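You operate a simulated robot arm through the tools that you are given. There is no shell and no other tool.

You run a simulated robot arm. Do the job below in one go: nothing can be reset, and whatever is moved stays where it is left.

## Task
Put things in order on the top of the test bench. At the end: the yellow colour card is on the yellow paint tin; the red colour card stands where the blue colour card stood; the blue colour card stands where the yellow colour card stood; the green spare button from the top of the test bench stands where the red colour card stood; whatever was shut is shut again. Leave all else as you found it, and nothing knocked over.

Only the result counts: the job must be done as asked and must still hold three seconds after the hand-in. Knocking over, shifting, dropping, spilling or breaking anything else fails it.

## Robot
A 6-joint arm with a two-finger parallel gripper, fixed in place. Base frame: the origin is at the foot of the arm, x ahead of it, y to its left, z up; the work surface is at about z = 0. Lengths are in mm, angles in rad, forces in N, time in s.
With the tool pointing down near the work surface it reaches from about 180 to 460 mm from the base axis. Its first joint turns from -1.222 to 1.222 rad. Payload 1.9 kg.
Tool frame: the origin (TCP) lies between the finger pads and is the grasp point; the fingertips stand 23 mm ahead of it; z points along the fingers, y is the line along which they close. The gripper opens to 94 mm. The fingers are 38 mm wide and 10 mm thick; the gripper's body (54 by 96 mm) begins 39 mm behind the TCP.
Orientation is that of the tool frame in the base frame, as a unit quaternion [w, x, y, z]. With the fingers straight down and closing along the base's y, the tool's x points along the base's -x, its y along +y and its z along -z.

## Interface
- The arm moves only by the tool jog_arm. Its argument "moves" is a list of rows, each an object of numbers (a shift or turn left out is 0, a gripper value left out holds the last): "dx", "dy", "dz": the shift along the tool's x, y, z in units of 200 mm (1.0 is 200 mm); "rx", "ry", "rz": the turn, a rotation vector about the tool's x, y, z in units of 45 degrees (1.0 is 45 degrees); "gripper": the closure in counts, from 0 (fully open) to 255 (shut). In form: [{"dx": .., "dy": .., "dz": .., "rx": .., "ry": .., "rz": .., "gripper": ..}, ...]. A call has 1 to 20 rows; each row is the pose to reach, as a shift and turn from the pose commanded when the call began, along the tool's axes at that moment. A call with a number of a shift or a turn outside -1 to 1 is refused whole. A row lasts 0.2 s, in which the tool goes at most 50 mm and 0.15 rad; a call with a longer step from one row to the next is refused whole, and so is a gripper value outside its range. A pose out of reach is approached as far as the arm can. The call stops where the force on the tool passes 40 N (or 10 N more than at its start, if that is more) or the arm is blocked; 0.2 s more then pass. The fingers move at their own pace (about 108 mm/s each) and stop on an object; they squeeze with about 30 N. The grip force told is the motor's: it shows also when the fingers shut on nothing. Time passes only in rows, and 0.2 s behind the last, so rows that repeat a pose let the fingers close. The reply holds the time, the measured pose of the TCP, the force on the tool along the base axes, the opening and the grip force, in the units named above and with some noise, with the torque about the TCP (base axes, N m) and any sound that the robot's microphone picked up.
- Cameras (640 x 400 px; columns grow to the right, rows downward): "scene" is fixed at [60.3, 312.7, 435.8]; the picture's right is [-0.76, -0.65, 0.00], its down [-0.31, 0.37, -0.88] and it looks along [0.57, -0.67, -0.48] (base axes); focal length 259 px, centre (320, 200). "wrist" rides on the gripper at [86, 16, -74] in the tool frame; the picture's right is [-0.18, 0.98, 0.00], its down [-0.58, -0.11, -0.81] and it looks along [-0.79, -0.15, 0.59] (tool axes); focal length 243 px, centre (320, 200). There is no depth. A picture from a camera that has moved, and an enlarged one, comes with that camera's place and axes in the base frame and with its lens.
- get_image(camera): a new picture of that camera. The clock stands still meanwhile.
- zoom(camera, box): a new picture of the part [left, top, right, bottom] of that camera's present view, enlarged. The clock stands still meanwhile.
- hand_in(): hands the job in; it is judged then, once.

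Nothing tells you positions but the pictures and the camera data. Unless the task says otherwise, let go and move clear before handing in.

The tools are called after "Emit:" by a JSON object that holds its "op" and its "data". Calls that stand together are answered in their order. jog_arm: Moves the arm, as the interface text tells. Its arguments: {"type":"object","properties":{"moves":{"type":"array","items":{"type":"object","properties":{"dx":{"type":"number"},"dy":{"type":"number"},"dz":{"type":"number"},"rx":{"type":"number"},"ry":{"type":"number"},"rz":{"type":"number"},"gripper":{"type":"number"}}}}},"required":["moves"]} The other tools are called the same way: get_image (camera) takes a picture; zoom (camera, box) takes an enlarged picture of a part of a camera's view; hand_in () hands the job in.

At the start:

```text
t: 0.0
eef_pos: [258.1, -14.0, 326.1]
tool_rot: [0.0, 0.0, 1.0, 0.0]
wrist_force: [0.0, -0.5, -1.3]
ft_torque: [-0.02, 0.01, 0.01]
grip_width: 94.2
grasp_force: 0.1
```

scene: 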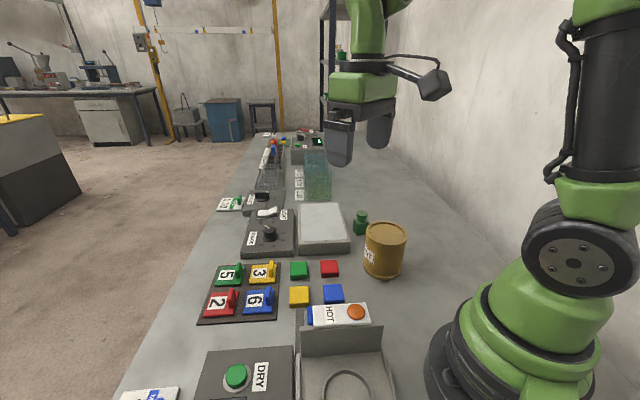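
wrist: 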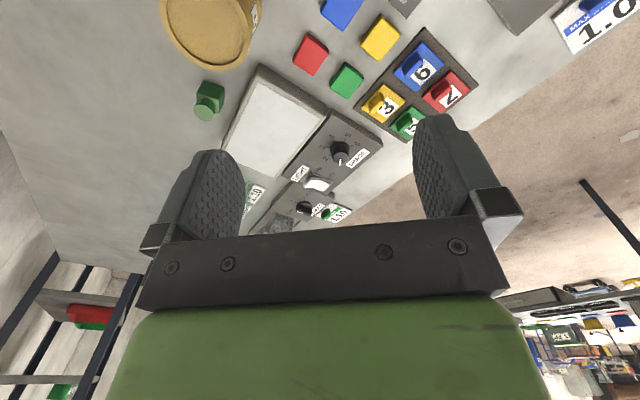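

I see a bench with four coloured cards (green, red, yellow, blue), a yellow paint tin, a panel with numbered switches and some green objects. I'll look at it enlarged before doing anything.

Emit:
{"op": "zoom", "data": {"camera": "scene", "box": [180, 180, 440, 342]}}

Emit:
{"op": "zoom", "data": {"camera": "scene", "box": [220, 120, 380, 220]}}

Emit:
{"op": "zoom", "data": {"camera": "scene", "box": [100, 280, 420, 400]}}

Emit:
{"op": "zoom", "data": {"camera": "wrist", "box": [160, 0, 480, 200]}}

```text
2.46 times, centred on (310, 261) of scene
camera zoom: at [60.3, 312.7, 435.8], right [-0.76, -0.65, 0.0], down [-0.31, 0.37, -0.88], along [0.57, -0.67, -0.48], focal length 636 px, centre (345, 50)
```

zoom: 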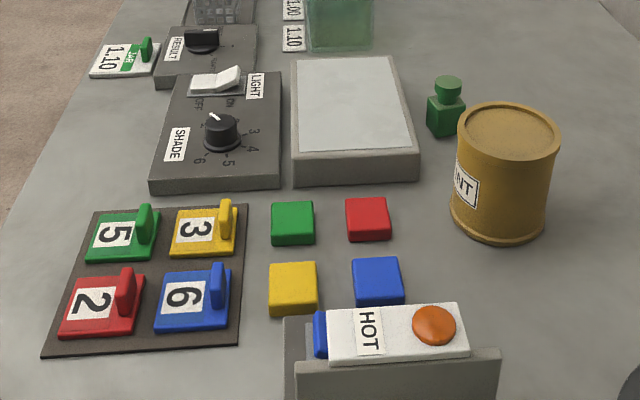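

```text
4.00 times, centred on (300, 170) of scene
camera zoom: at [60.3, 312.7, 435.8], right [-0.76, -0.65, 0.0], down [-0.31, 0.37, -0.88], along [0.57, -0.67, -0.48], focal length 1034 px, centre (400, 320)
```

zoom: 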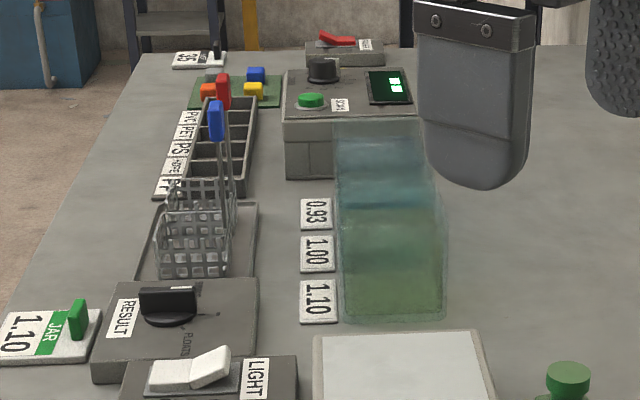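

```text
2.00 times, centred on (260, 340) of scene
camera zoom: at [60.3, 312.7, 435.8], right [-0.76, -0.65, 0.0], down [-0.31, 0.37, -0.88], along [0.57, -0.67, -0.48], focal length 517 px, centre (440, -80)
```

zoom: 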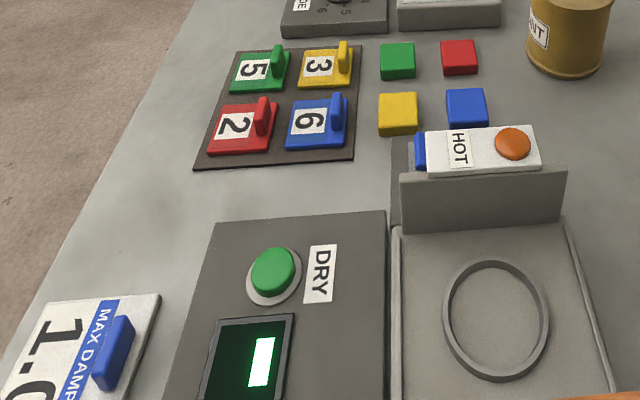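

```text
2.00 times, centred on (320, 100) of wrist
camera zoom: at [171.2, 1.6, 400.5], right [0.18, 0.98, 0.0], down [0.58, -0.11, 0.81], along [0.79, -0.15, -0.59], focal length 485 px, centre (320, 400)
```

zoom: 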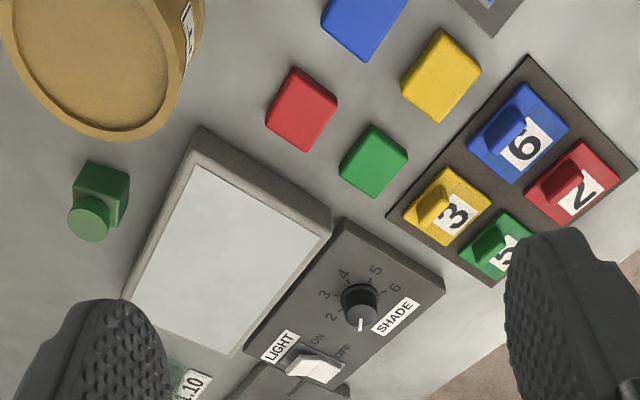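

The bench has two groups of four colours: numbered tiles with grips on a dark tray, and plain square blocks, plus a small green bottle-like thing near the paint tin. I need to be sure which are "cards" and which is the "spare button", so I'll zoom further.

Emit:
{"op": "zoom", "data": {"camera": "wrist", "box": [180, 60, 260, 130]}}

Emit:
{"op": "zoom", "data": {"camera": "wrist", "box": [280, 0, 480, 140]}}

Emit:
{"op": "zoom", "data": {"camera": "scene", "box": [280, 200, 420, 290]}}

Emit:
{"op": "zoom", "data": {"camera": "scene", "box": [190, 250, 350, 330]}}

```text
5.71 times, centred on (220, 95) of wrist
camera zoom: at [171.2, 1.6, 400.5], right [0.18, 0.98, 0.0], down [0.58, -0.11, 0.81], along [0.79, -0.15, -0.59], focal length 1386 px, centre (891, 800)
```

zoom: 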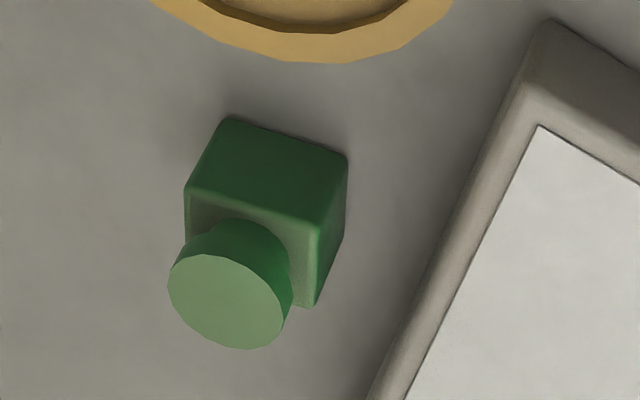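

```text
2.86 times, centred on (380, 70) of wrist
camera zoom: at [171.2, 1.6, 400.5], right [0.18, 0.98, 0.0], down [0.58, -0.11, 0.81], along [0.79, -0.15, -0.59], focal length 693 px, centre (149, 571)
```

zoom: 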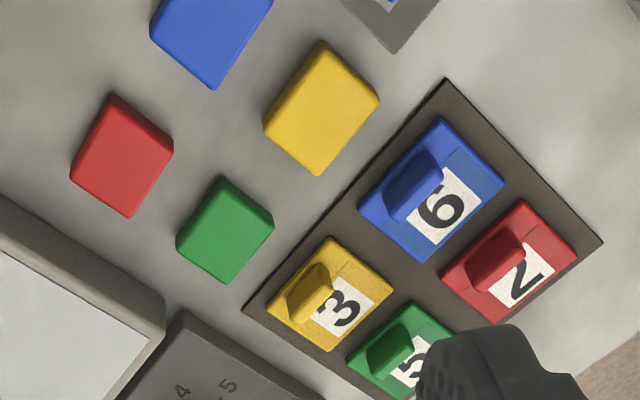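

```text
4.44 times, centred on (350, 245) of scene
camera zoom: at [60.3, 312.7, 435.8], right [-0.76, -0.65, 0.0], down [-0.31, 0.37, -0.88], along [0.57, -0.67, -0.48], focal length 1149 px, centre (187, 0)
```

zoom: 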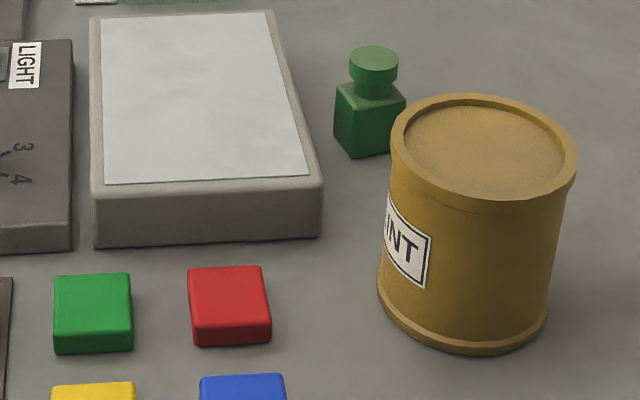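

```text
4.00 times, centred on (270, 290) of scene
camera zoom: at [60.3, 312.7, 435.8], right [-0.76, -0.65, 0.0], down [-0.31, 0.37, -0.88], along [0.57, -0.67, -0.48], focal length 1034 px, centre (520, -160)
```

zoom: 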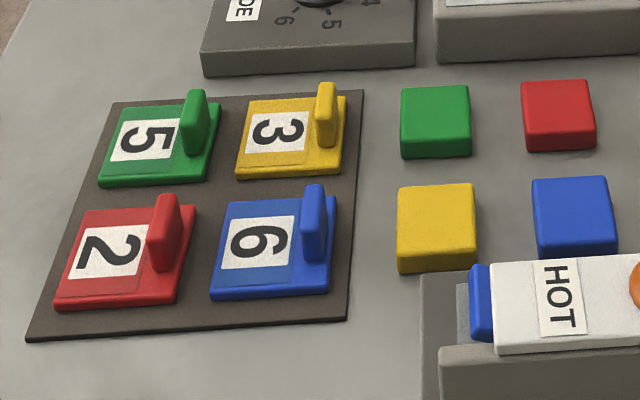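

There is also a rack in the background that carries something green and red, which may explain the wording "from the top of the test bench". I'll zoom in on those.

Emit:
{"op": "zoom", "data": {"camera": "scene", "box": [310, 0, 400, 130]}}

Emit:
{"op": "zoom", "data": {"camera": "wrist", "box": [0, 260, 160, 400]}}

Emit:
{"op": "zoom", "data": {"camera": "wrist", "box": [480, 260, 640, 400]}}

Emit:
{"op": "zoom", "data": {"camera": "scene", "box": [0, 30, 280, 150]}}

```text
3.08 times, centred on (355, 65) of scene
camera zoom: at [60.3, 312.7, 435.8], right [-0.76, -0.65, 0.0], down [-0.31, 0.37, -0.88], along [0.57, -0.67, -0.48], focal length 796 px, centre (212, 615)
```

zoom: 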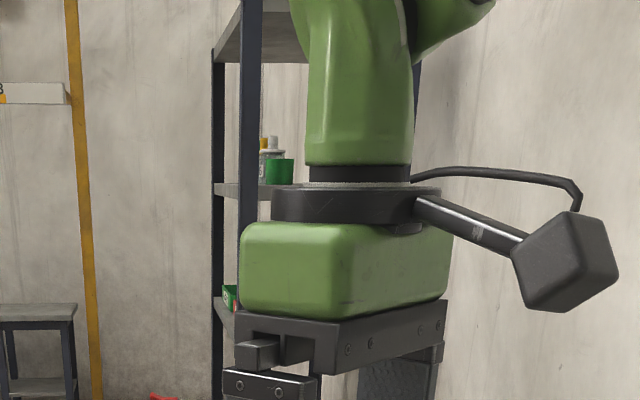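

```text
2.86 times, centred on (80, 330) of wrist
camera zoom: at [171.2, 1.6, 400.5], right [0.18, 0.98, 0.0], down [0.58, -0.11, 0.81], along [0.79, -0.15, -0.59], focal length 693 px, centre (1006, -171)
```

zoom: 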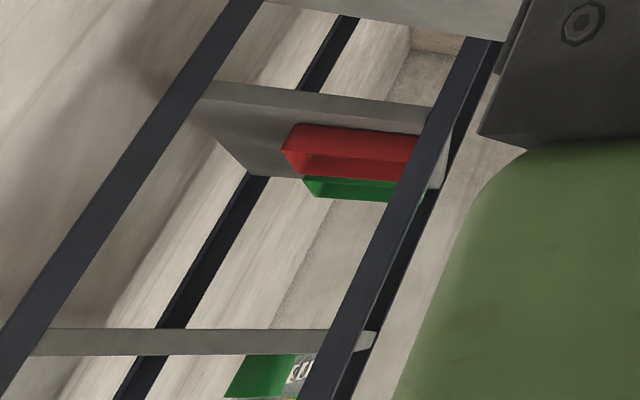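

```text
2.86 times, centred on (560, 330) of wrist
camera zoom: at [171.2, 1.6, 400.5], right [0.18, 0.98, 0.0], down [0.58, -0.11, 0.81], along [0.79, -0.15, -0.59], focal length 693 px, centre (-366, -171)
```

zoom: 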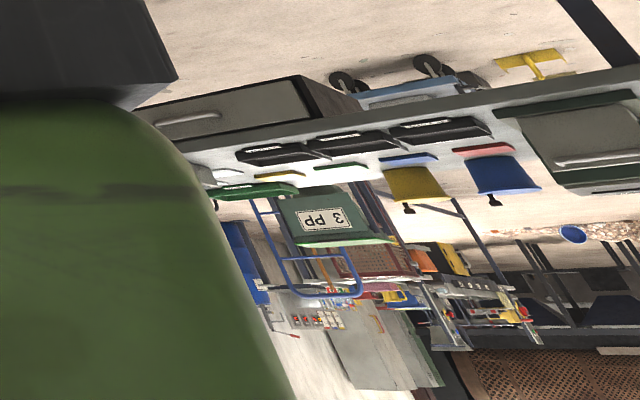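

```text
2.29 times, centred on (140, 90) of scene
camera zoom: at [60.3, 312.7, 435.8], right [-0.76, -0.65, 0.0], down [-0.31, 0.37, -0.88], along [0.57, -0.67, -0.48], focal length 591 px, centre (731, 451)
```

zoom: 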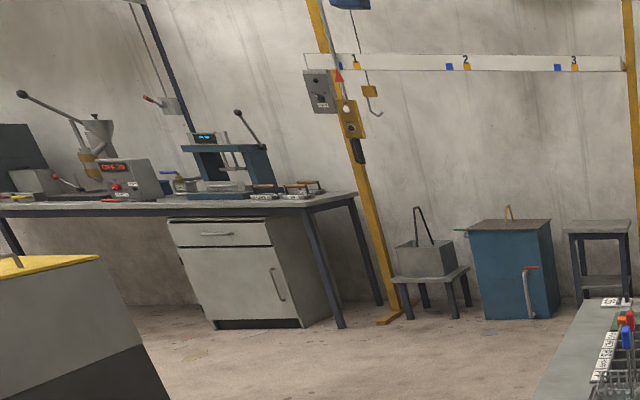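

The rack's contents are far-off background. I'll look more closely at the small green thing by the tin and at the plain green block, at maximum enlargement.

Emit:
{"op": "zoom", "data": {"camera": "scene", "box": [344, 202, 380, 242]}}

Emit:
{"op": "zoom", "data": {"camera": "scene", "box": [280, 255, 350, 310]}}

Emit:
{"op": "zoom", "data": {"camera": "scene", "box": [200, 370, 420, 400]}}

Emit:
{"op": "zoom", "data": {"camera": "scene", "box": [355, 215, 415, 285]}}

```text
10.00 times, centred on (362, 222) of scene
camera zoom: at [60.3, 312.7, 435.8], right [-0.76, -0.65, 0.0], down [-0.31, 0.37, -0.88], along [0.57, -0.67, -0.48], focal length 2586 px, centre (-100, -20)
```

zoom: 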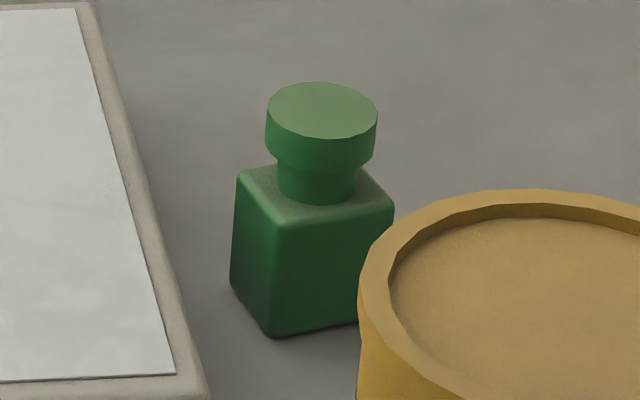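

```text
7.27 times, centred on (315, 282) of scene
camera zoom: at [60.3, 312.7, 435.8], right [-0.76, -0.65, 0.0], down [-0.31, 0.37, -0.88], along [0.57, -0.67, -0.48], focal length 1881 px, centre (356, -400)
```

zoom: 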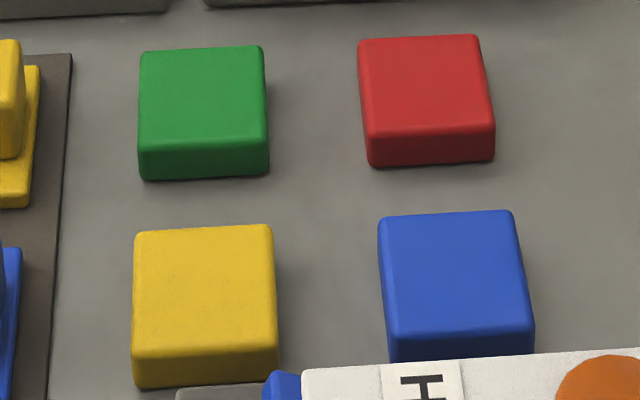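

```text
2.91 times, centred on (310, 385) of scene
camera zoom: at [60.3, 312.7, 435.8], right [-0.76, -0.65, 0.0], down [-0.31, 0.37, -0.88], along [0.57, -0.67, -0.48], focal length 752 px, centre (349, -338)
```

zoom: 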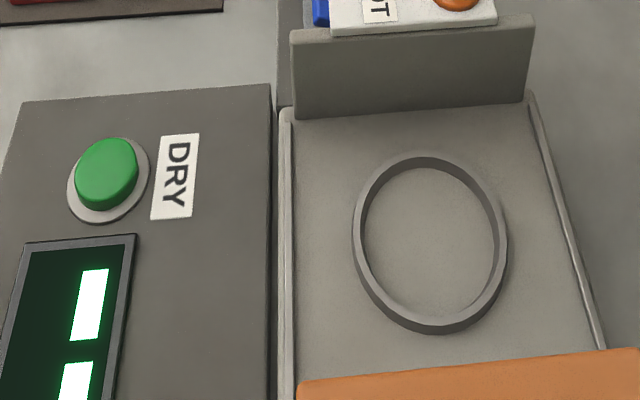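

```text
5.71 times, centred on (385, 250) of scene
camera zoom: at [60.3, 312.7, 435.8], right [-0.76, -0.65, 0.0], down [-0.31, 0.37, -0.88], along [0.57, -0.67, -0.48], focal length 1478 px, centre (-51, -86)
```

zoom: 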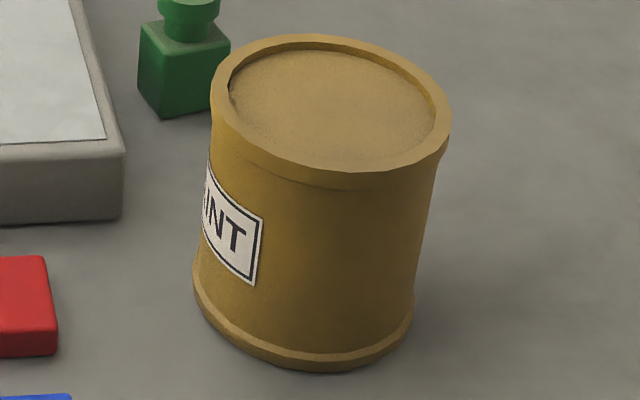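

The green thing by the tin has a square block, a thinner neck and a wider round head. That is the shape of an industrial push button, so I take it to be the spare button; the numbered tiles with grips are the colour cards and the plain blocks stay put. Now I'll measure the cards closely.

Emit:
{"op": "zoom", "data": {"camera": "scene", "box": [240, 252, 284, 292]}}

Emit:
{"op": "zoom", "data": {"camera": "scene", "box": [236, 280, 284, 328]}}

Emit:
{"op": "zoom", "data": {"camera": "scene", "box": [192, 284, 248, 330]}}

Emit:
{"op": "zoom", "data": {"camera": "wrist", "box": [360, 20, 480, 140]}}

```text
10.00 times, centred on (262, 272) of scene
camera zoom: at [60.3, 312.7, 435.8], right [-0.76, -0.65, 0.0], down [-0.31, 0.37, -0.88], along [0.57, -0.67, -0.48], focal length 2586 px, centre (900, -520)
```

zoom: 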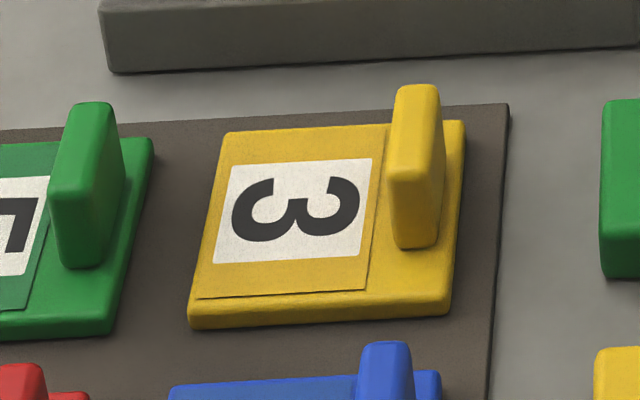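

```text
8.33 times, centred on (260, 304) of scene
camera zoom: at [60.3, 312.7, 435.8], right [-0.76, -0.65, 0.0], down [-0.31, 0.37, -0.88], along [0.57, -0.67, -0.48], focal length 2155 px, centre (820, -667)
```

zoom: 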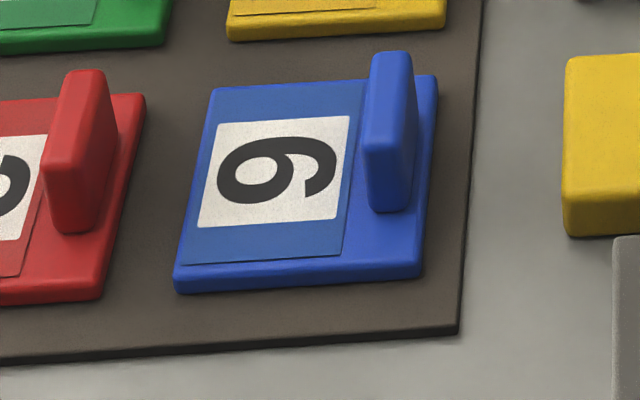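

```text
8.70 times, centred on (220, 307) of scene
camera zoom: at [60.3, 312.7, 435.8], right [-0.76, -0.65, 0.0], down [-0.31, 0.37, -0.88], along [0.57, -0.67, -0.48], focal length 2249 px, centre (1190, -730)
```

zoom: 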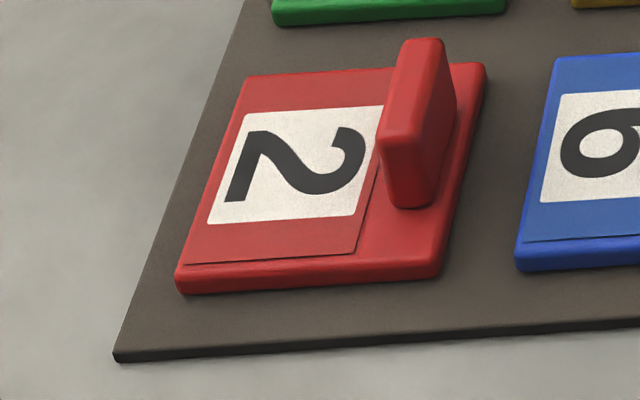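

```text
3.33 times, centred on (420, 80) of wrist
camera zoom: at [171.2, 1.6, 400.5], right [0.18, 0.98, 0.0], down [0.58, -0.11, 0.81], along [0.79, -0.15, -0.59], focal length 809 px, centre (-13, 600)
```

zoom: 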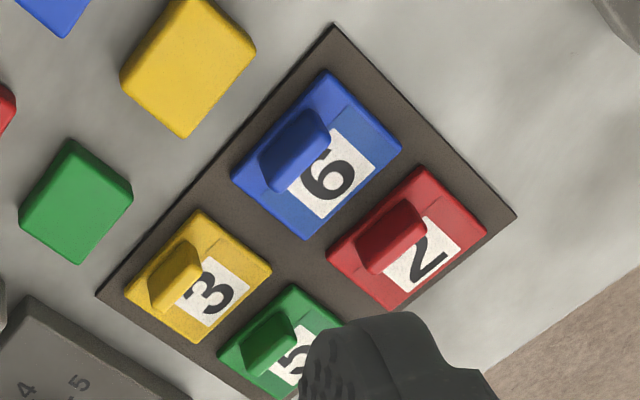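

I take the cards to be at about: yellow (439, 65), blue (386, 119), red (437, 170), each turned 45° with a grip about 20 mm toward the robot from the card's centre. The tin is at about (247, -132) and 102 high, and the button at about (362, -217). First I'll turn the tool 45° and hover above the yellow card's grip with the fingers partly closed.

Emit:
{"op": "jog_arm", "data": {"moves": [{"dx": -0.104, "dy": 0.041, "dz": 0.079, "rz": 0.125, "gripper": 150}, {"dx": -0.208, "dy": 0.082, "dz": 0.158, "rz": 0.25}, {"dx": -0.312, "dy": 0.123, "dz": 0.236, "rz": 0.375}, {"dx": -0.416, "dy": 0.164, "dz": 0.315, "rz": 0.5}, {"dx": -0.52, "dy": 0.205, "dz": 0.394, "rz": 0.625}, {"dx": -0.625, "dy": 0.246, "dz": 0.473, "rz": 0.75}, {"dx": -0.729, "dy": 0.287, "dz": 0.551, "rz": 0.875}, {"dx": -0.833, "dy": 0.3275, "dz": 0.63, "rz": 1.0}, {"dx": -0.833, "dy": 0.3275, "dz": 0.63, "rz": 1.0}]}}

```text
t: 2.0
eef_pos: [425.6, 52.4, 198.5]
tool_rot: [0.0, 0.382, 0.924, 0.001]
wrist_force: [1.7, -0.7, 1.0]
ft_torque: [-0.01, -0.02, -0.01]
grip_width: 38.8
grasp_force: 0.0
```

The tool is turned and hovers near (425, 52, 199). I'll check the alignment with both cameras before going down.

Emit:
{"op": "get_image", "data": {"camera": "wrist"}}

Emit:
{"op": "zoom", "data": {"camera": "scene", "box": [180, 130, 420, 340]}}

```text
taken
camera wrist: at [374.9, 123.7, 274.1], right [0.83, 0.56, 0.0], down [0.33, -0.49, 0.81], along [0.45, -0.67, -0.59], focal length 243 px, centre (320, 200)
```

wrist: 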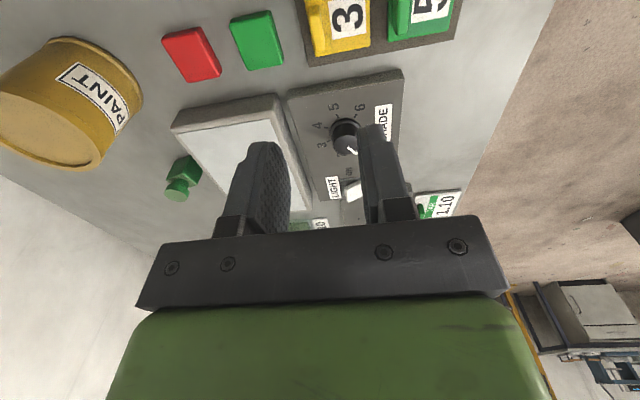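

```text
1.90 times, centred on (300, 235) of scene
camera zoom: at [60.3, 312.7, 435.8], right [-0.76, -0.65, 0.0], down [-0.31, 0.37, -0.88], along [0.57, -0.67, -0.48], focal length 493 px, centre (358, 133)
```

zoom: 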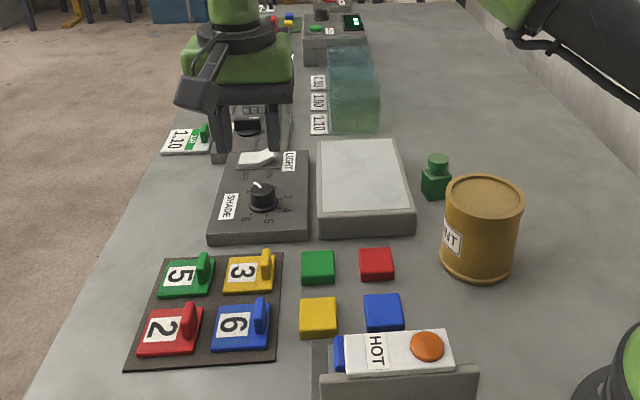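

The picture suggests the yellow grip lies right below the TCP. I'll zoom on it to check before descending.

Emit:
{"op": "zoom", "data": {"camera": "wrist", "box": [270, 0, 398, 80]}}

```text
5.00 times, centred on (334, 40) of wrist
camera zoom: at [374.9, 123.7, 274.1], right [0.83, 0.56, 0.0], down [0.33, -0.49, 0.81], along [0.45, -0.67, -0.59], focal length 1213 px, centre (250, 1000)
```

zoom: 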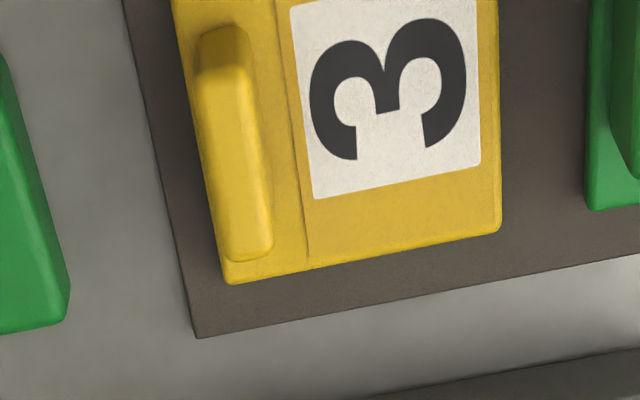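

The two cameras agree to within about 4 mm. I'll come down to 70 mm, with the fingertips still above the grip, and check from the side with the scene camera.

Emit:
{"op": "jog_arm", "data": {"moves": [{"dz": 0.16}, {"dz": 0.32}, {"dz": 0.48}, {"dz": 0.6}, {"dz": 0.64}, {"dz": 0.64}]}}

Emit:
{"op": "zoom", "data": {"camera": "scene", "box": [220, 220, 300, 300]}}

Emit:
{"op": "zoom", "data": {"camera": "wrist", "box": [220, 0, 420, 160]}}

```text
t: 3.4
eef_pos: [424.1, 53.0, 70.3]
tool_rot: [0.0, 0.383, 0.924, 0.0]
wrist_force: [0.7, 1.1, -0.2]
ft_torque: [0.02, 0.01, -0.02]
grip_width: 38.6
grasp_force: 0.0
```

```text
5.00 times, centred on (260, 260) of scene
camera zoom: at [60.3, 312.7, 435.8], right [-0.76, -0.65, 0.0], down [-0.31, 0.37, -0.88], along [0.57, -0.67, -0.48], focal length 1293 px, centre (620, -100)
```

zoom: 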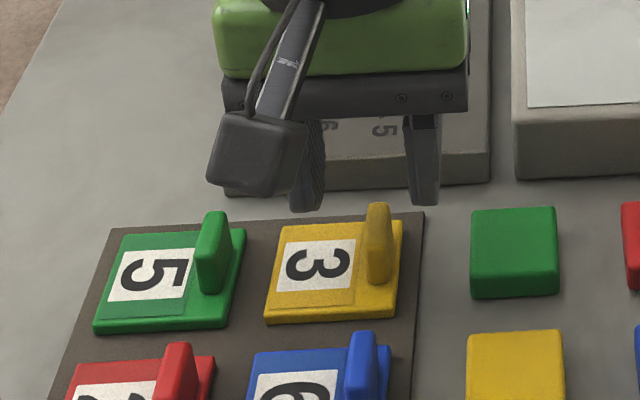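

```text
2.50 times, centred on (320, 80) of wrist
camera zoom: at [374.1, 124.3, 146.2], right [0.82, 0.57, 0.0], down [0.33, -0.49, 0.81], along [0.46, -0.67, -0.59], focal length 606 px, centre (320, 500)
```

zoom: 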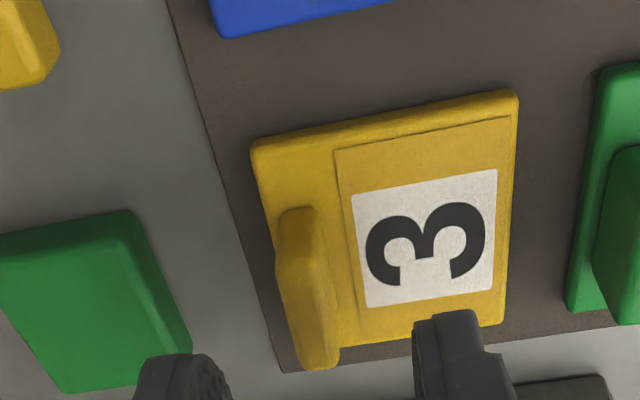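

The fingers straddle the yellow grip well. I'll zoom tighter for the last millimetres.

Emit:
{"op": "zoom", "data": {"camera": "scene", "box": [260, 238, 312, 270]}}

Emit:
{"op": "zoom", "data": {"camera": "wrist", "box": [265, 70, 401, 160]}}

```text
12.31 times, centred on (286, 254) of scene
camera zoom: at [60.3, 312.7, 435.8], right [-0.76, -0.65, 0.0], down [-0.31, 0.37, -0.88], along [0.57, -0.67, -0.48], focal length 3183 px, centre (738, -465)
```

zoom: 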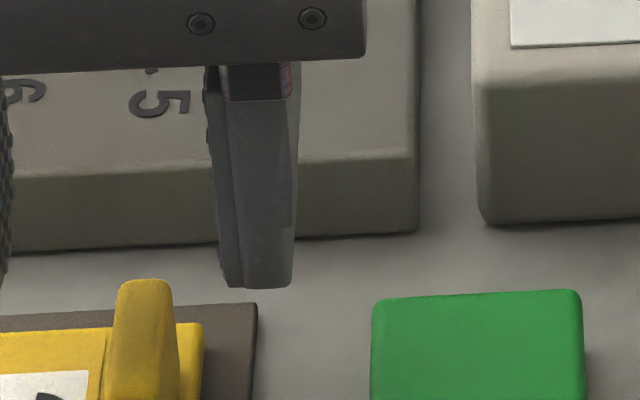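

```text
4.44 times, centred on (333, 115) of wrist
camera zoom: at [374.1, 124.3, 146.2], right [0.82, 0.57, 0.0], down [0.33, -0.49, 0.81], along [0.46, -0.67, -0.59], focal length 1078 px, centre (262, 578)
```

zoom: 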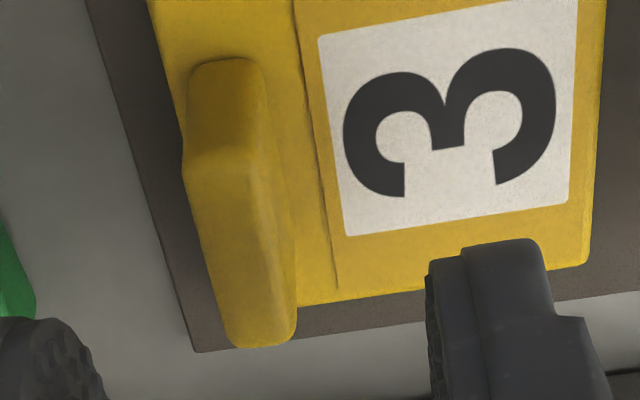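

By the wrist camera the grip is about 2.3 mm toward the robot side and 4 mm toward the camera side of the TCP. I'll correct for that, come down so the fingertips stop just above the card, and look again before closing.

Emit:
{"op": "jog_arm", "data": {"moves": [{"dx": 0.02, "dy": -0.0115, "dz": 0.0}, {"dx": 0.02, "dy": -0.0115, "dz": 0.05}, {"dx": 0.02, "dy": -0.0115, "dz": 0.1}, {"dx": 0.02, "dy": -0.0115, "dz": 0.14}, {"dx": 0.02, "dy": -0.0115, "dz": 0.16}, {"dx": 0.02, "dy": -0.0115, "dz": 0.16}]}}

Emit:
{"op": "zoom", "data": {"camera": "scene", "box": [240, 240, 304, 288]}}

Emit:
{"op": "zoom", "data": {"camera": "wrist", "box": [250, 60, 410, 170]}}

```text
t: 4.8
eef_pos: [418.8, 53.7, 38.5]
tool_rot: [0.0, 0.383, 0.924, -0.001]
wrist_force: [-0.2, 0.3, 0.8]
ft_torque: [-0.01, 0.0, -0.01]
grip_width: 38.7
grasp_force: 0.0
```

```text
8.33 times, centred on (272, 264) of scene
camera zoom: at [60.3, 312.7, 435.8], right [-0.76, -0.65, 0.0], down [-0.31, 0.37, -0.88], along [0.57, -0.67, -0.48], focal length 2155 px, centre (720, -333)
```

zoom: 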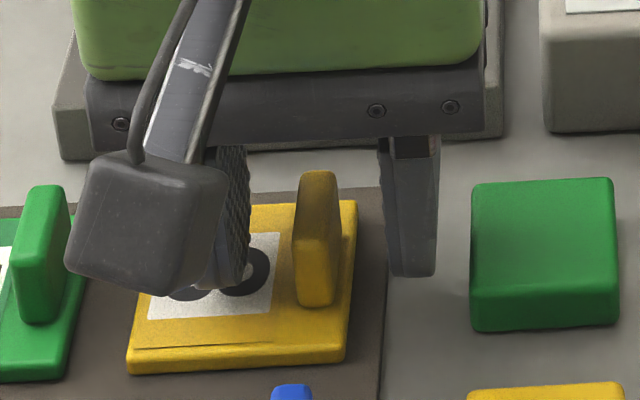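

```text
3.64 times, centred on (330, 115) of wrist
camera zoom: at [370.1, 124.6, 114.2], right [0.82, 0.57, 0.0], down [0.33, -0.49, 0.81], along [0.46, -0.67, -0.59], focal length 882 px, centre (284, 509)
```

zoom: 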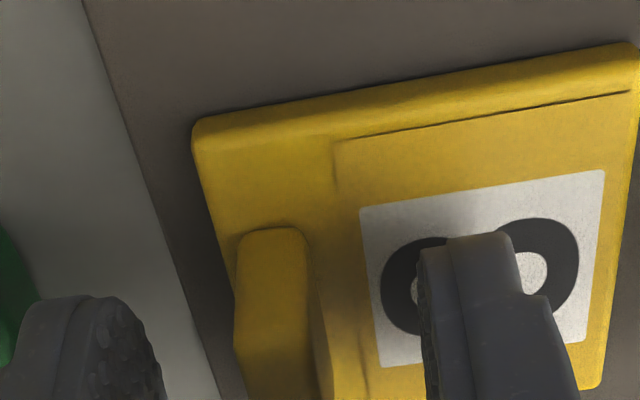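

The grip is centred between the fingers to within a millimetre. I'll come down the last few millimetres and close.

Emit:
{"op": "jog_arm", "data": {"moves": [{"dz": 0.01}, {"dz": 0.02}, {"dz": 0.02, "gripper": 255}, {"dz": 0.02, "gripper": 255}, {"dz": 0.02, "gripper": 255}, {"dz": 0.02, "gripper": 255}]}}

Emit:
{"op": "zoom", "data": {"camera": "scene", "box": [240, 240, 304, 288]}}

Emit:
{"op": "zoom", "data": {"camera": "wrist", "box": [250, 60, 410, 170]}}

```text
t: 6.2
eef_pos: [420.0, 52.9, 34.8]
tool_rot: [0.0, 0.383, 0.924, 0.0]
wrist_force: [0.0, 0.5, 0.5]
ft_torque: [0.01, 0.0, 0.0]
grip_width: 9.1
grasp_force: 30.0
```

```text
8.33 times, centred on (272, 264) of scene
camera zoom: at [60.3, 312.7, 435.8], right [-0.76, -0.65, 0.0], down [-0.31, 0.37, -0.88], along [0.57, -0.67, -0.48], focal length 2155 px, centre (720, -333)
```

zoom: 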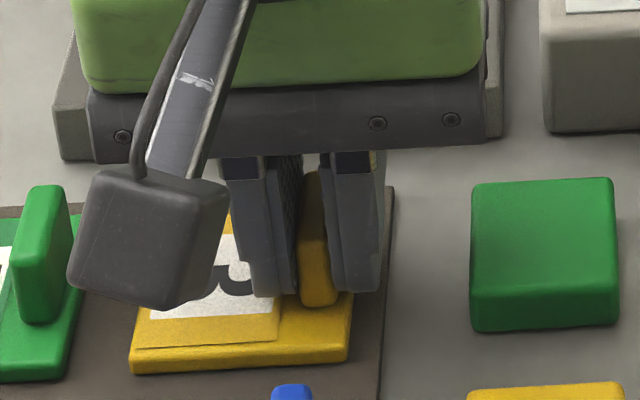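

```text
3.64 times, centred on (330, 115) of wrist
camera zoom: at [369.9, 124.8, 110.4], right [0.82, 0.57, 0.0], down [0.33, -0.49, 0.81], along [0.46, -0.67, -0.59], focal length 882 px, centre (284, 509)
```

zoom: 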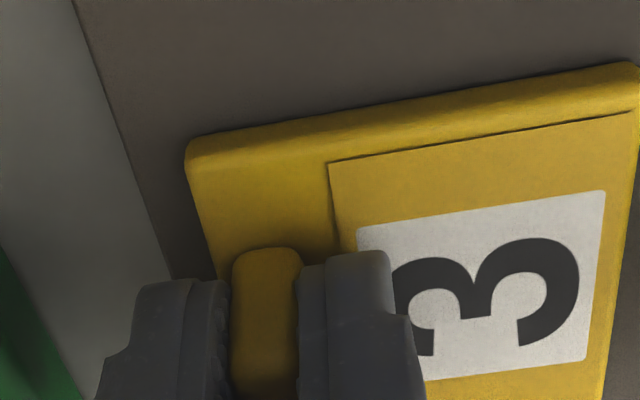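

The yellow grip is held (9.1 mm wide, 30 N) and the card hardly shifted. I'll lift it straight up to about 200 mm and check the hold, then look at the tin.

Emit:
{"op": "jog_arm", "data": {"moves": [{"dz": -0.05}, {"dz": -0.15}, {"dz": -0.3}, {"dz": -0.45}, {"dz": -0.6}, {"dz": -0.75}, {"dz": -0.82}, {"dz": -0.82}]}}

Emit:
{"op": "get_image", "data": {"camera": "scene"}}

Emit:
{"op": "zoom", "data": {"camera": "wrist", "box": [0, 20, 240, 220]}}

Emit:
{"op": "zoom", "data": {"camera": "wrist", "box": [250, 60, 410, 170]}}

```text
t: 8.0
eef_pos: [419.6, 54.2, 199.1]
tool_rot: [0.0, 0.382, 0.924, 0.0]
wrist_force: [-0.3, 0.5, -0.4]
ft_torque: [-0.03, 0.01, 0.01]
grip_width: 9.1
grasp_force: 30.4
```

```text
taken
```

scene: 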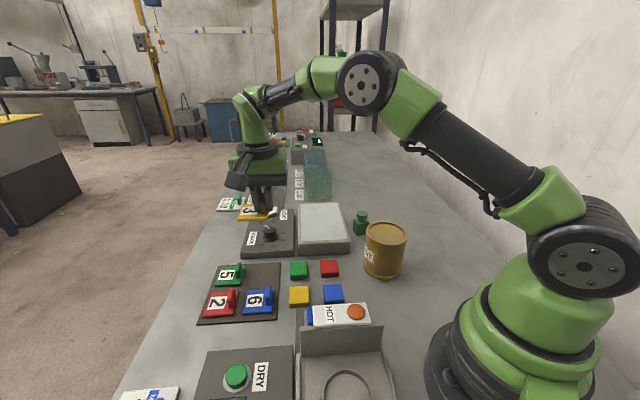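

```text
2.00 times, centred on (120, 120) of wrist
camera zoom: at [369.1, 125.5, 274.2], right [0.82, 0.57, 0.0], down [0.33, -0.49, 0.81], along [0.46, -0.66, -0.59], focal length 485 px, centre (720, 360)
```

zoom: 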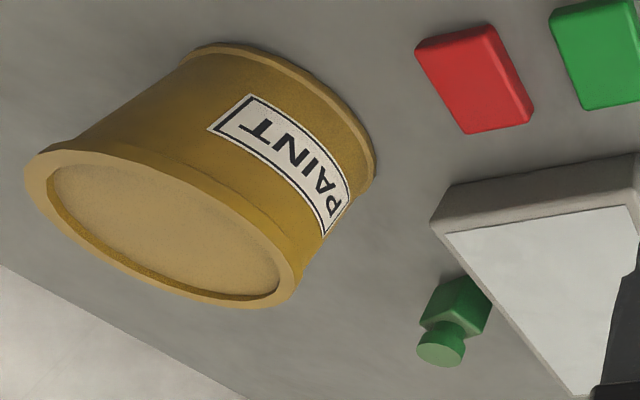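

```text
3.64 times, centred on (330, 115) of wrist
camera zoom: at [369.1, 125.5, 274.2], right [0.82, 0.57, 0.0], down [0.33, -0.49, 0.81], along [0.46, -0.66, -0.59], focal length 882 px, centre (284, 509)
```

zoom: 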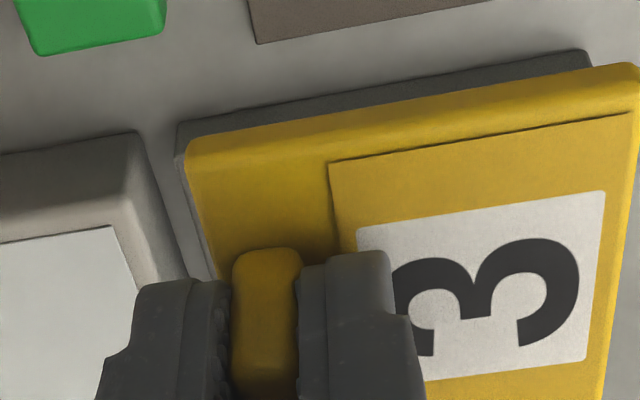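

The card is held firm and level. By both cameras the tin's top centre is near (245, -127.5) at height 102. I'll carry the card over at 200 mm, in two calls.

Emit:
{"op": "jog_arm", "data": {"moves": [{"dx": -0.001, "dy": -0.08}, {"dx": -0.004, "dy": -0.24}, {"dx": -0.007, "dy": -0.4}, {"dx": -0.01, "dy": -0.56}, {"dx": -0.012, "dy": -0.72}, {"dx": -0.015, "dy": -0.86}, {"dx": -0.017, "dy": -0.96}, {"dx": -0.017, "dy": -0.96}]}}

Emit:
{"op": "jog_arm", "data": {"moves": [{"dx": 0.0, "dy": -0.08}, {"dx": -0.001, "dy": -0.2}, {"dx": -0.002, "dy": -0.32}, {"dx": -0.0025, "dy": -0.3975}, {"dx": -0.0025, "dy": -0.3975}]}}

Emit:
{"op": "get_image", "data": {"camera": "wrist"}}

Emit:
{"op": "zoom", "data": {"camera": "scene", "box": [300, 120, 500, 300]}}

```text
t: 9.8
eef_pos: [286.3, -85.7, 198.8]
tool_rot: [-0.001, 0.383, 0.924, 0.001]
wrist_force: [0.2, -0.2, -0.6]
ft_torque: [0.01, 0.02, 0.04]
grip_width: 8.9
grasp_force: 30.5
```

```text
t: 11.0
eef_pos: [230.9, -140.7, 198.2]
tool_rot: [0.0, 0.382, 0.924, 0.0]
wrist_force: [0.4, 0.4, -1.0]
ft_torque: [0.02, 0.0, 0.0]
grip_width: 9.2
grasp_force: 30.0
```

```text
taken
camera wrist: at [181.5, -69.5, 274.2], right [0.82, 0.57, 0.0], down [0.33, -0.49, 0.81], along [0.46, -0.66, -0.59], focal length 243 px, centre (320, 200)
```

wrist: 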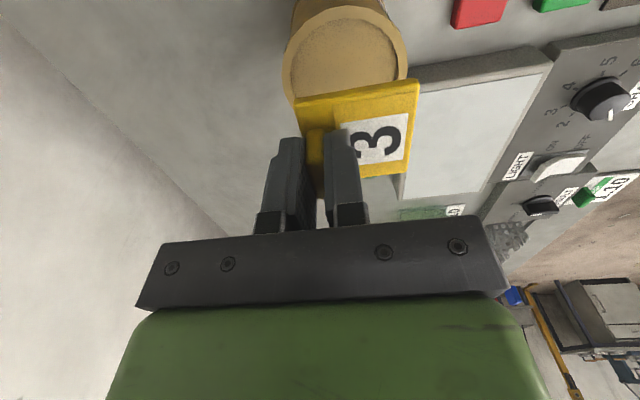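

```text
2.22 times, centred on (400, 210) of scene
camera zoom: at [60.3, 312.7, 435.8], right [-0.76, -0.65, 0.0], down [-0.31, 0.37, -0.88], along [0.57, -0.67, -0.48], focal length 575 px, centre (142, 178)
```

zoom: 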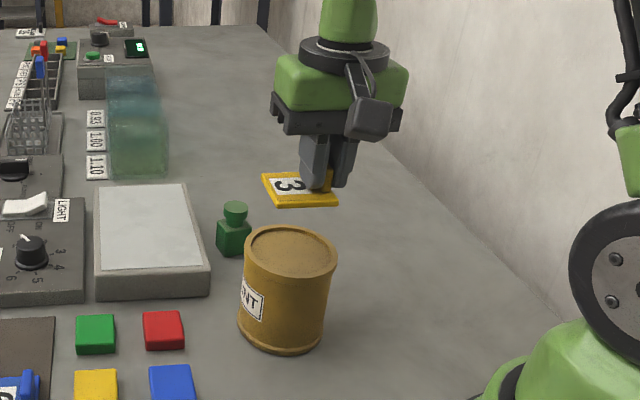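

The card hovers above the tin. I'll zoom to measure the tin's rim against the card from close by.

Emit:
{"op": "zoom", "data": {"camera": "wrist", "box": [260, 0, 440, 112]}}

Emit:
{"op": "zoom", "data": {"camera": "scene", "box": [360, 180, 440, 290]}}

```text
3.56 times, centred on (350, 56) of wrist
camera zoom: at [181.5, -69.5, 274.2], right [0.82, 0.57, 0.0], down [0.33, -0.49, 0.81], along [0.46, -0.66, -0.59], focal length 863 px, centre (213, 712)
```

zoom: 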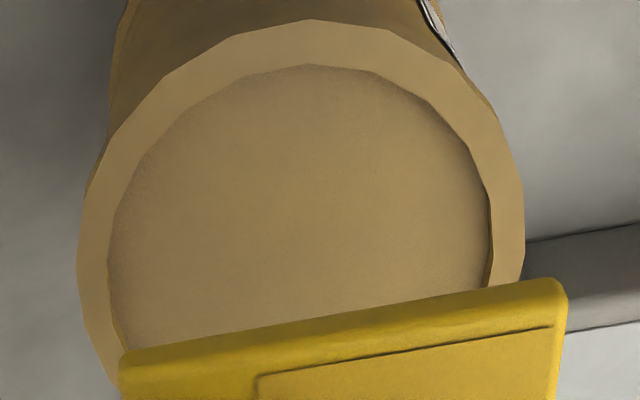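

```text
3.64 times, centred on (400, 235) of scene
camera zoom: at [60.3, 312.7, 435.8], right [-0.76, -0.65, 0.0], down [-0.31, 0.37, -0.88], along [0.57, -0.67, -0.48], focal length 940 px, centre (29, 73)
```

zoom: 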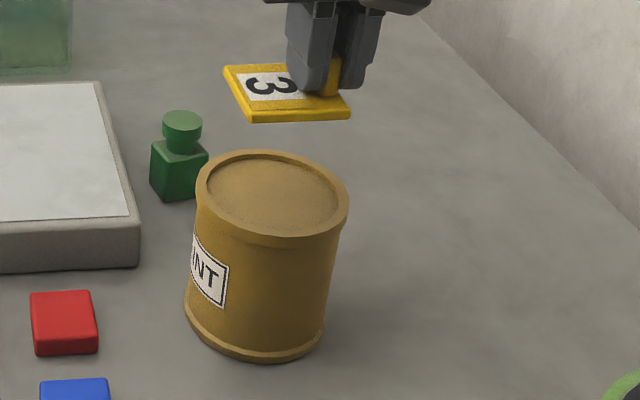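

From close by, the tin's centre comes out nearer to (247, -134) with the rim at about 98–102. I'll shift to match and lower to just above the rim, then look.

Emit:
{"op": "jog_arm", "data": {"moves": [{"dx": -0.0285, "dy": -0.0175}, {"dx": -0.0285, "dy": -0.0175, "dz": 0.08}, {"dx": -0.0285, "dy": -0.0175, "dz": 0.18}, {"dx": -0.0285, "dy": -0.0175, "dz": 0.25}, {"dx": -0.0285, "dy": -0.0175, "dz": 0.29}, {"dx": -0.0285, "dy": -0.0175, "dz": 0.29}]}}

Emit:
{"op": "zoom", "data": {"camera": "scene", "box": [350, 170, 430, 290]}}

Emit:
{"op": "zoom", "data": {"camera": "wrist", "box": [250, 0, 450, 160]}}

```text
t: 12.4
eef_pos: [232.2, -149.2, 140.8]
tool_rot: [0.0, 0.383, 0.924, 0.0]
wrist_force: [1.3, -0.5, -1.0]
ft_torque: [-0.02, -0.05, -0.03]
grip_width: 9.0
grasp_force: 30.2
```

```text
3.33 times, centred on (390, 230) of scene
camera zoom: at [60.3, 312.7, 435.8], right [-0.76, -0.65, 0.0], down [-0.31, 0.37, -0.88], along [0.57, -0.67, -0.48], focal length 862 px, centre (87, 100)
```

zoom: 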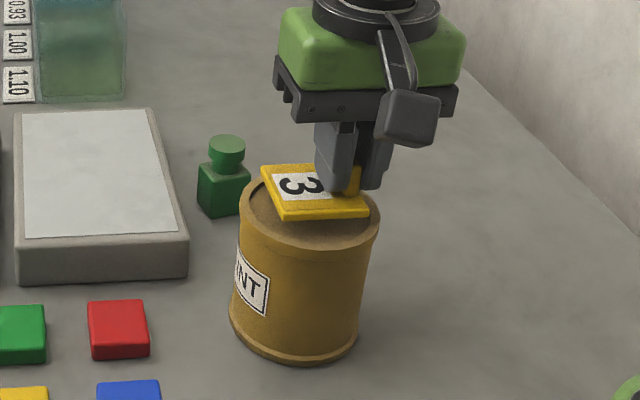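

```text
2.50 times, centred on (350, 80) of wrist
camera zoom: at [182.4, -76.6, 216.0], right [0.82, 0.57, 0.0], down [0.33, -0.49, 0.81], along [0.46, -0.66, -0.59], focal length 606 px, centre (245, 500)
```

zoom: 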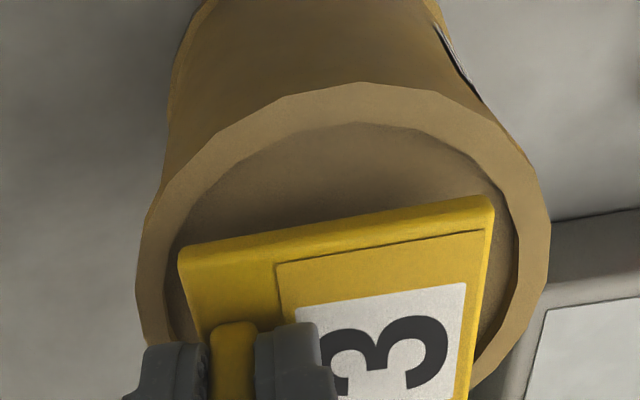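

The card sits centred over the tin about 8 mm above the rim. I'll lower gently in small steps and watch the force.

Emit:
{"op": "jog_arm", "data": {"moves": [{"dz": 0.01}, {"dz": 0.02}, {"dz": 0.025}, {"dz": 0.03}, {"dz": 0.03}]}}

Emit:
{"op": "zoom", "data": {"camera": "scene", "box": [365, 205, 425, 255]}}

```text
t: 13.6
eef_pos: [233.0, -148.4, 135.1]
tool_rot: [0.0, 0.382, 0.924, 0.0]
wrist_force: [0.0, 0.5, -0.5]
ft_torque: [-0.03, 0.0, 0.01]
grip_width: 9.0
grasp_force: 30.4
```

```text
8.00 times, centred on (395, 230) of scene
camera zoom: at [60.3, 312.7, 435.8], right [-0.76, -0.65, 0.0], down [-0.31, 0.37, -0.88], along [0.57, -0.67, -0.48], focal length 2069 px, centre (-280, -40)
```

zoom: 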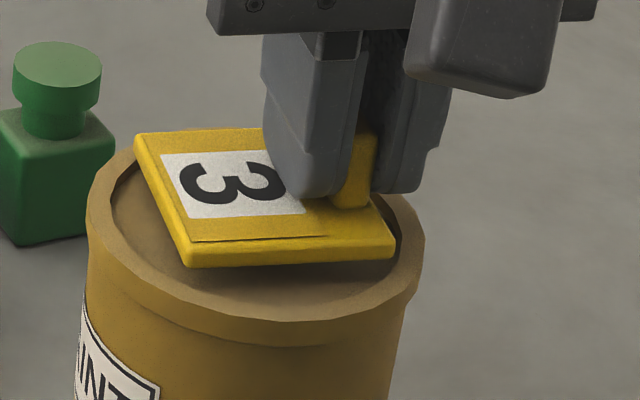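

The card is a couple of millimetres off centre and not yet touching. I'll raise slightly, shift 2.5 mm, and lower to contact.

Emit:
{"op": "jog_arm", "data": {"moves": [{"dz": -0.01}, {"dx": 0.009, "dy": 0.009, "dz": -0.01}, {"dx": 0.009, "dy": 0.009, "dz": 0.0}, {"dx": 0.009, "dy": 0.009, "dz": 0.005}, {"dx": 0.009, "dy": 0.009, "dz": 0.01}, {"dx": 0.009, "dy": 0.009, "dz": 0.01}]}}

Emit:
{"op": "zoom", "data": {"camera": "scene", "box": [365, 205, 425, 255]}}

Emit:
{"op": "zoom", "data": {"camera": "wrist", "box": [250, 20, 450, 160]}}

```text
t: 15.0
eef_pos: [232.2, -146.5, 133.9]
tool_rot: [0.001, 0.383, 0.924, 0.001]
wrist_force: [0.0, 0.0, 0.0]
ft_torque: [-0.03, 0.05, 0.02]
grip_width: 8.9
grasp_force: 29.9
```

```text
8.00 times, centred on (395, 230) of scene
camera zoom: at [60.3, 312.7, 435.8], right [-0.76, -0.65, 0.0], down [-0.31, 0.37, -0.88], along [0.57, -0.67, -0.48], focal length 2069 px, centre (-280, -40)
```

zoom: 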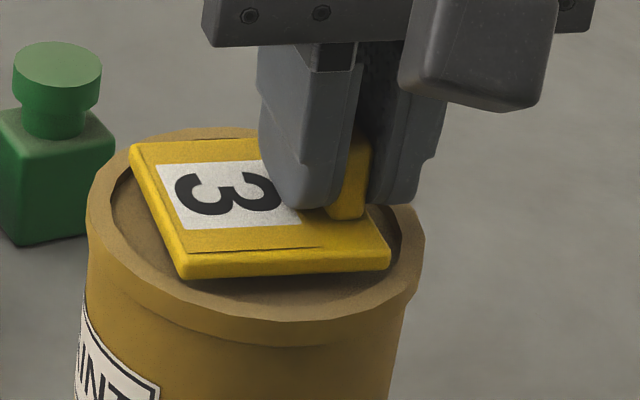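

```text
2.86 times, centred on (350, 90) of wrist
camera zoom: at [182.4, -74.0, 208.4], right [0.82, 0.57, 0.0], down [0.33, -0.49, 0.81], along [0.46, -0.67, -0.59], focal length 693 px, centre (234, 514)
```

zoom: 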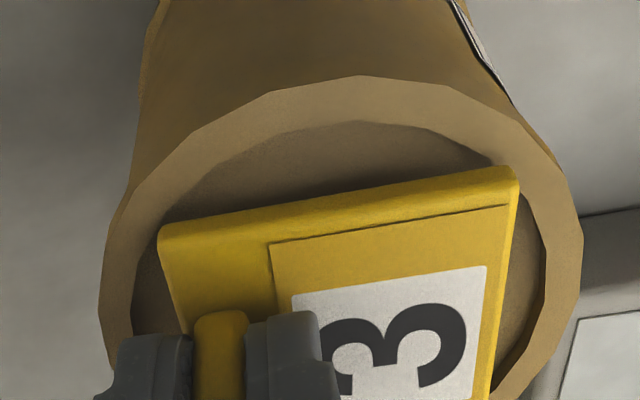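

Still no contact and centred well. I'll keep lowering in 1 mm steps.

Emit:
{"op": "jog_arm", "data": {"moves": [{"dz": 0.005}, {"dz": 0.01}, {"dz": 0.015}, {"dz": 0.015}]}}

Emit:
{"op": "zoom", "data": {"camera": "scene", "box": [365, 205, 425, 255]}}

```text
t: 16.0
eef_pos: [233.4, -145.9, 129.7]
tool_rot: [0.001, 0.382, 0.924, 0.0]
wrist_force: [-3.9, 1.6, 24.6]
ft_torque: [0.16, 0.04, 0.04]
grip_width: 9.0
grasp_force: 30.4
```

```text
8.00 times, centred on (395, 230) of scene
camera zoom: at [60.3, 312.7, 435.7], right [-0.76, -0.65, 0.0], down [-0.31, 0.37, -0.88], along [0.57, -0.67, -0.48], focal length 2069 px, centre (-280, -40)
```

zoom: 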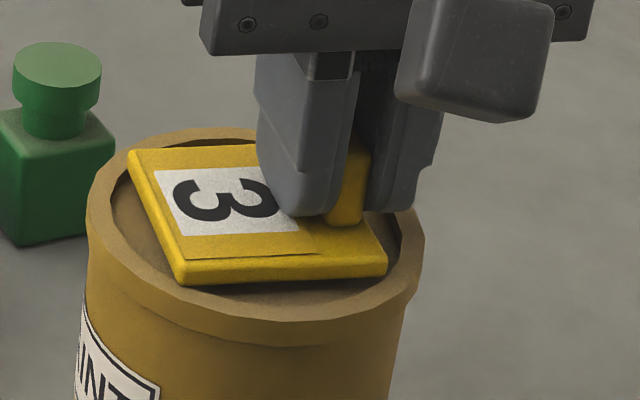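

Contact at about 25 N. I'll ease up 1 mm to relieve the force, then open the fingers and look.

Emit:
{"op": "jog_arm", "data": {"moves": [{"dz": -0.004}, {"dz": -0.004}]}}

```text
t: 16.6
eef_pos: [232.6, -146.8, 131.0]
tool_rot: [-0.001, 0.381, 0.924, 0.0]
wrist_force: [1.1, -0.1, 4.2]
ft_torque: [-0.05, -0.07, 0.02]
grip_width: 9.0
grasp_force: 29.7
```

The force is down to about 4 N. Now I open the fingers to about 39 mm.

Emit:
{"op": "jog_arm", "data": {"moves": [{"gripper": 200}, {"gripper": 150}, {"gripper": 150}]}}

Emit:
{"op": "zoom", "data": {"camera": "scene", "box": [365, 205, 425, 255]}}

Emit:
{"op": "zoom", "data": {"camera": "wrist", "box": [250, 20, 450, 160]}}

```text
t: 17.4
eef_pos: [232.9, -145.3, 131.7]
tool_rot: [0.0, 0.383, 0.924, 0.0]
wrist_force: [0.5, -0.5, -0.4]
ft_torque: [0.01, -0.01, 0.01]
grip_width: 38.6
grasp_force: 0.0
```

```text
8.00 times, centred on (395, 230) of scene
camera zoom: at [60.3, 312.7, 435.8], right [-0.76, -0.65, 0.0], down [-0.31, 0.37, -0.88], along [0.57, -0.67, -0.48], focal length 2069 px, centre (-280, -40)
```

zoom: 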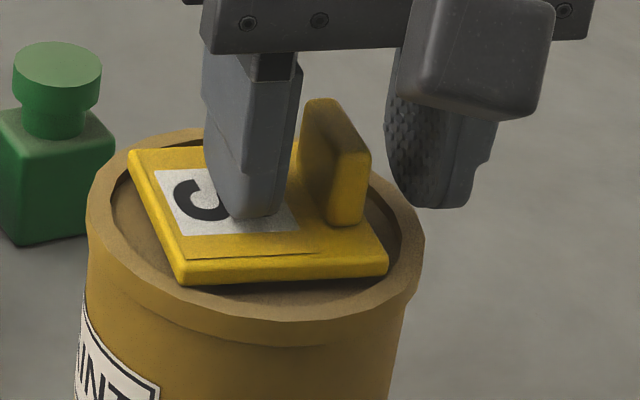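

```text
2.86 times, centred on (350, 90) of wrist
camera zoom: at [182.6, -74.0, 206.2], right [0.82, 0.57, 0.0], down [0.33, -0.49, 0.81], along [0.46, -0.67, -0.59], focal length 693 px, centre (234, 514)
```

zoom: 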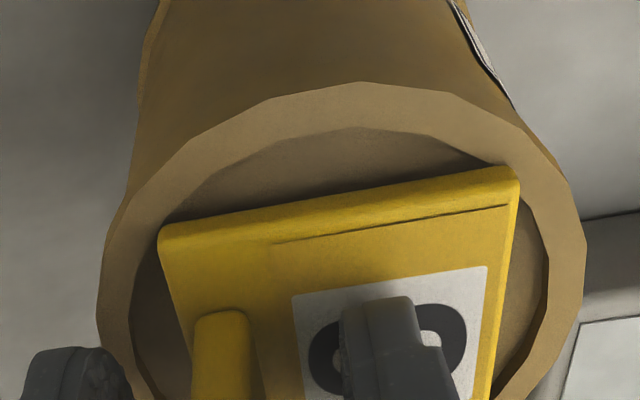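

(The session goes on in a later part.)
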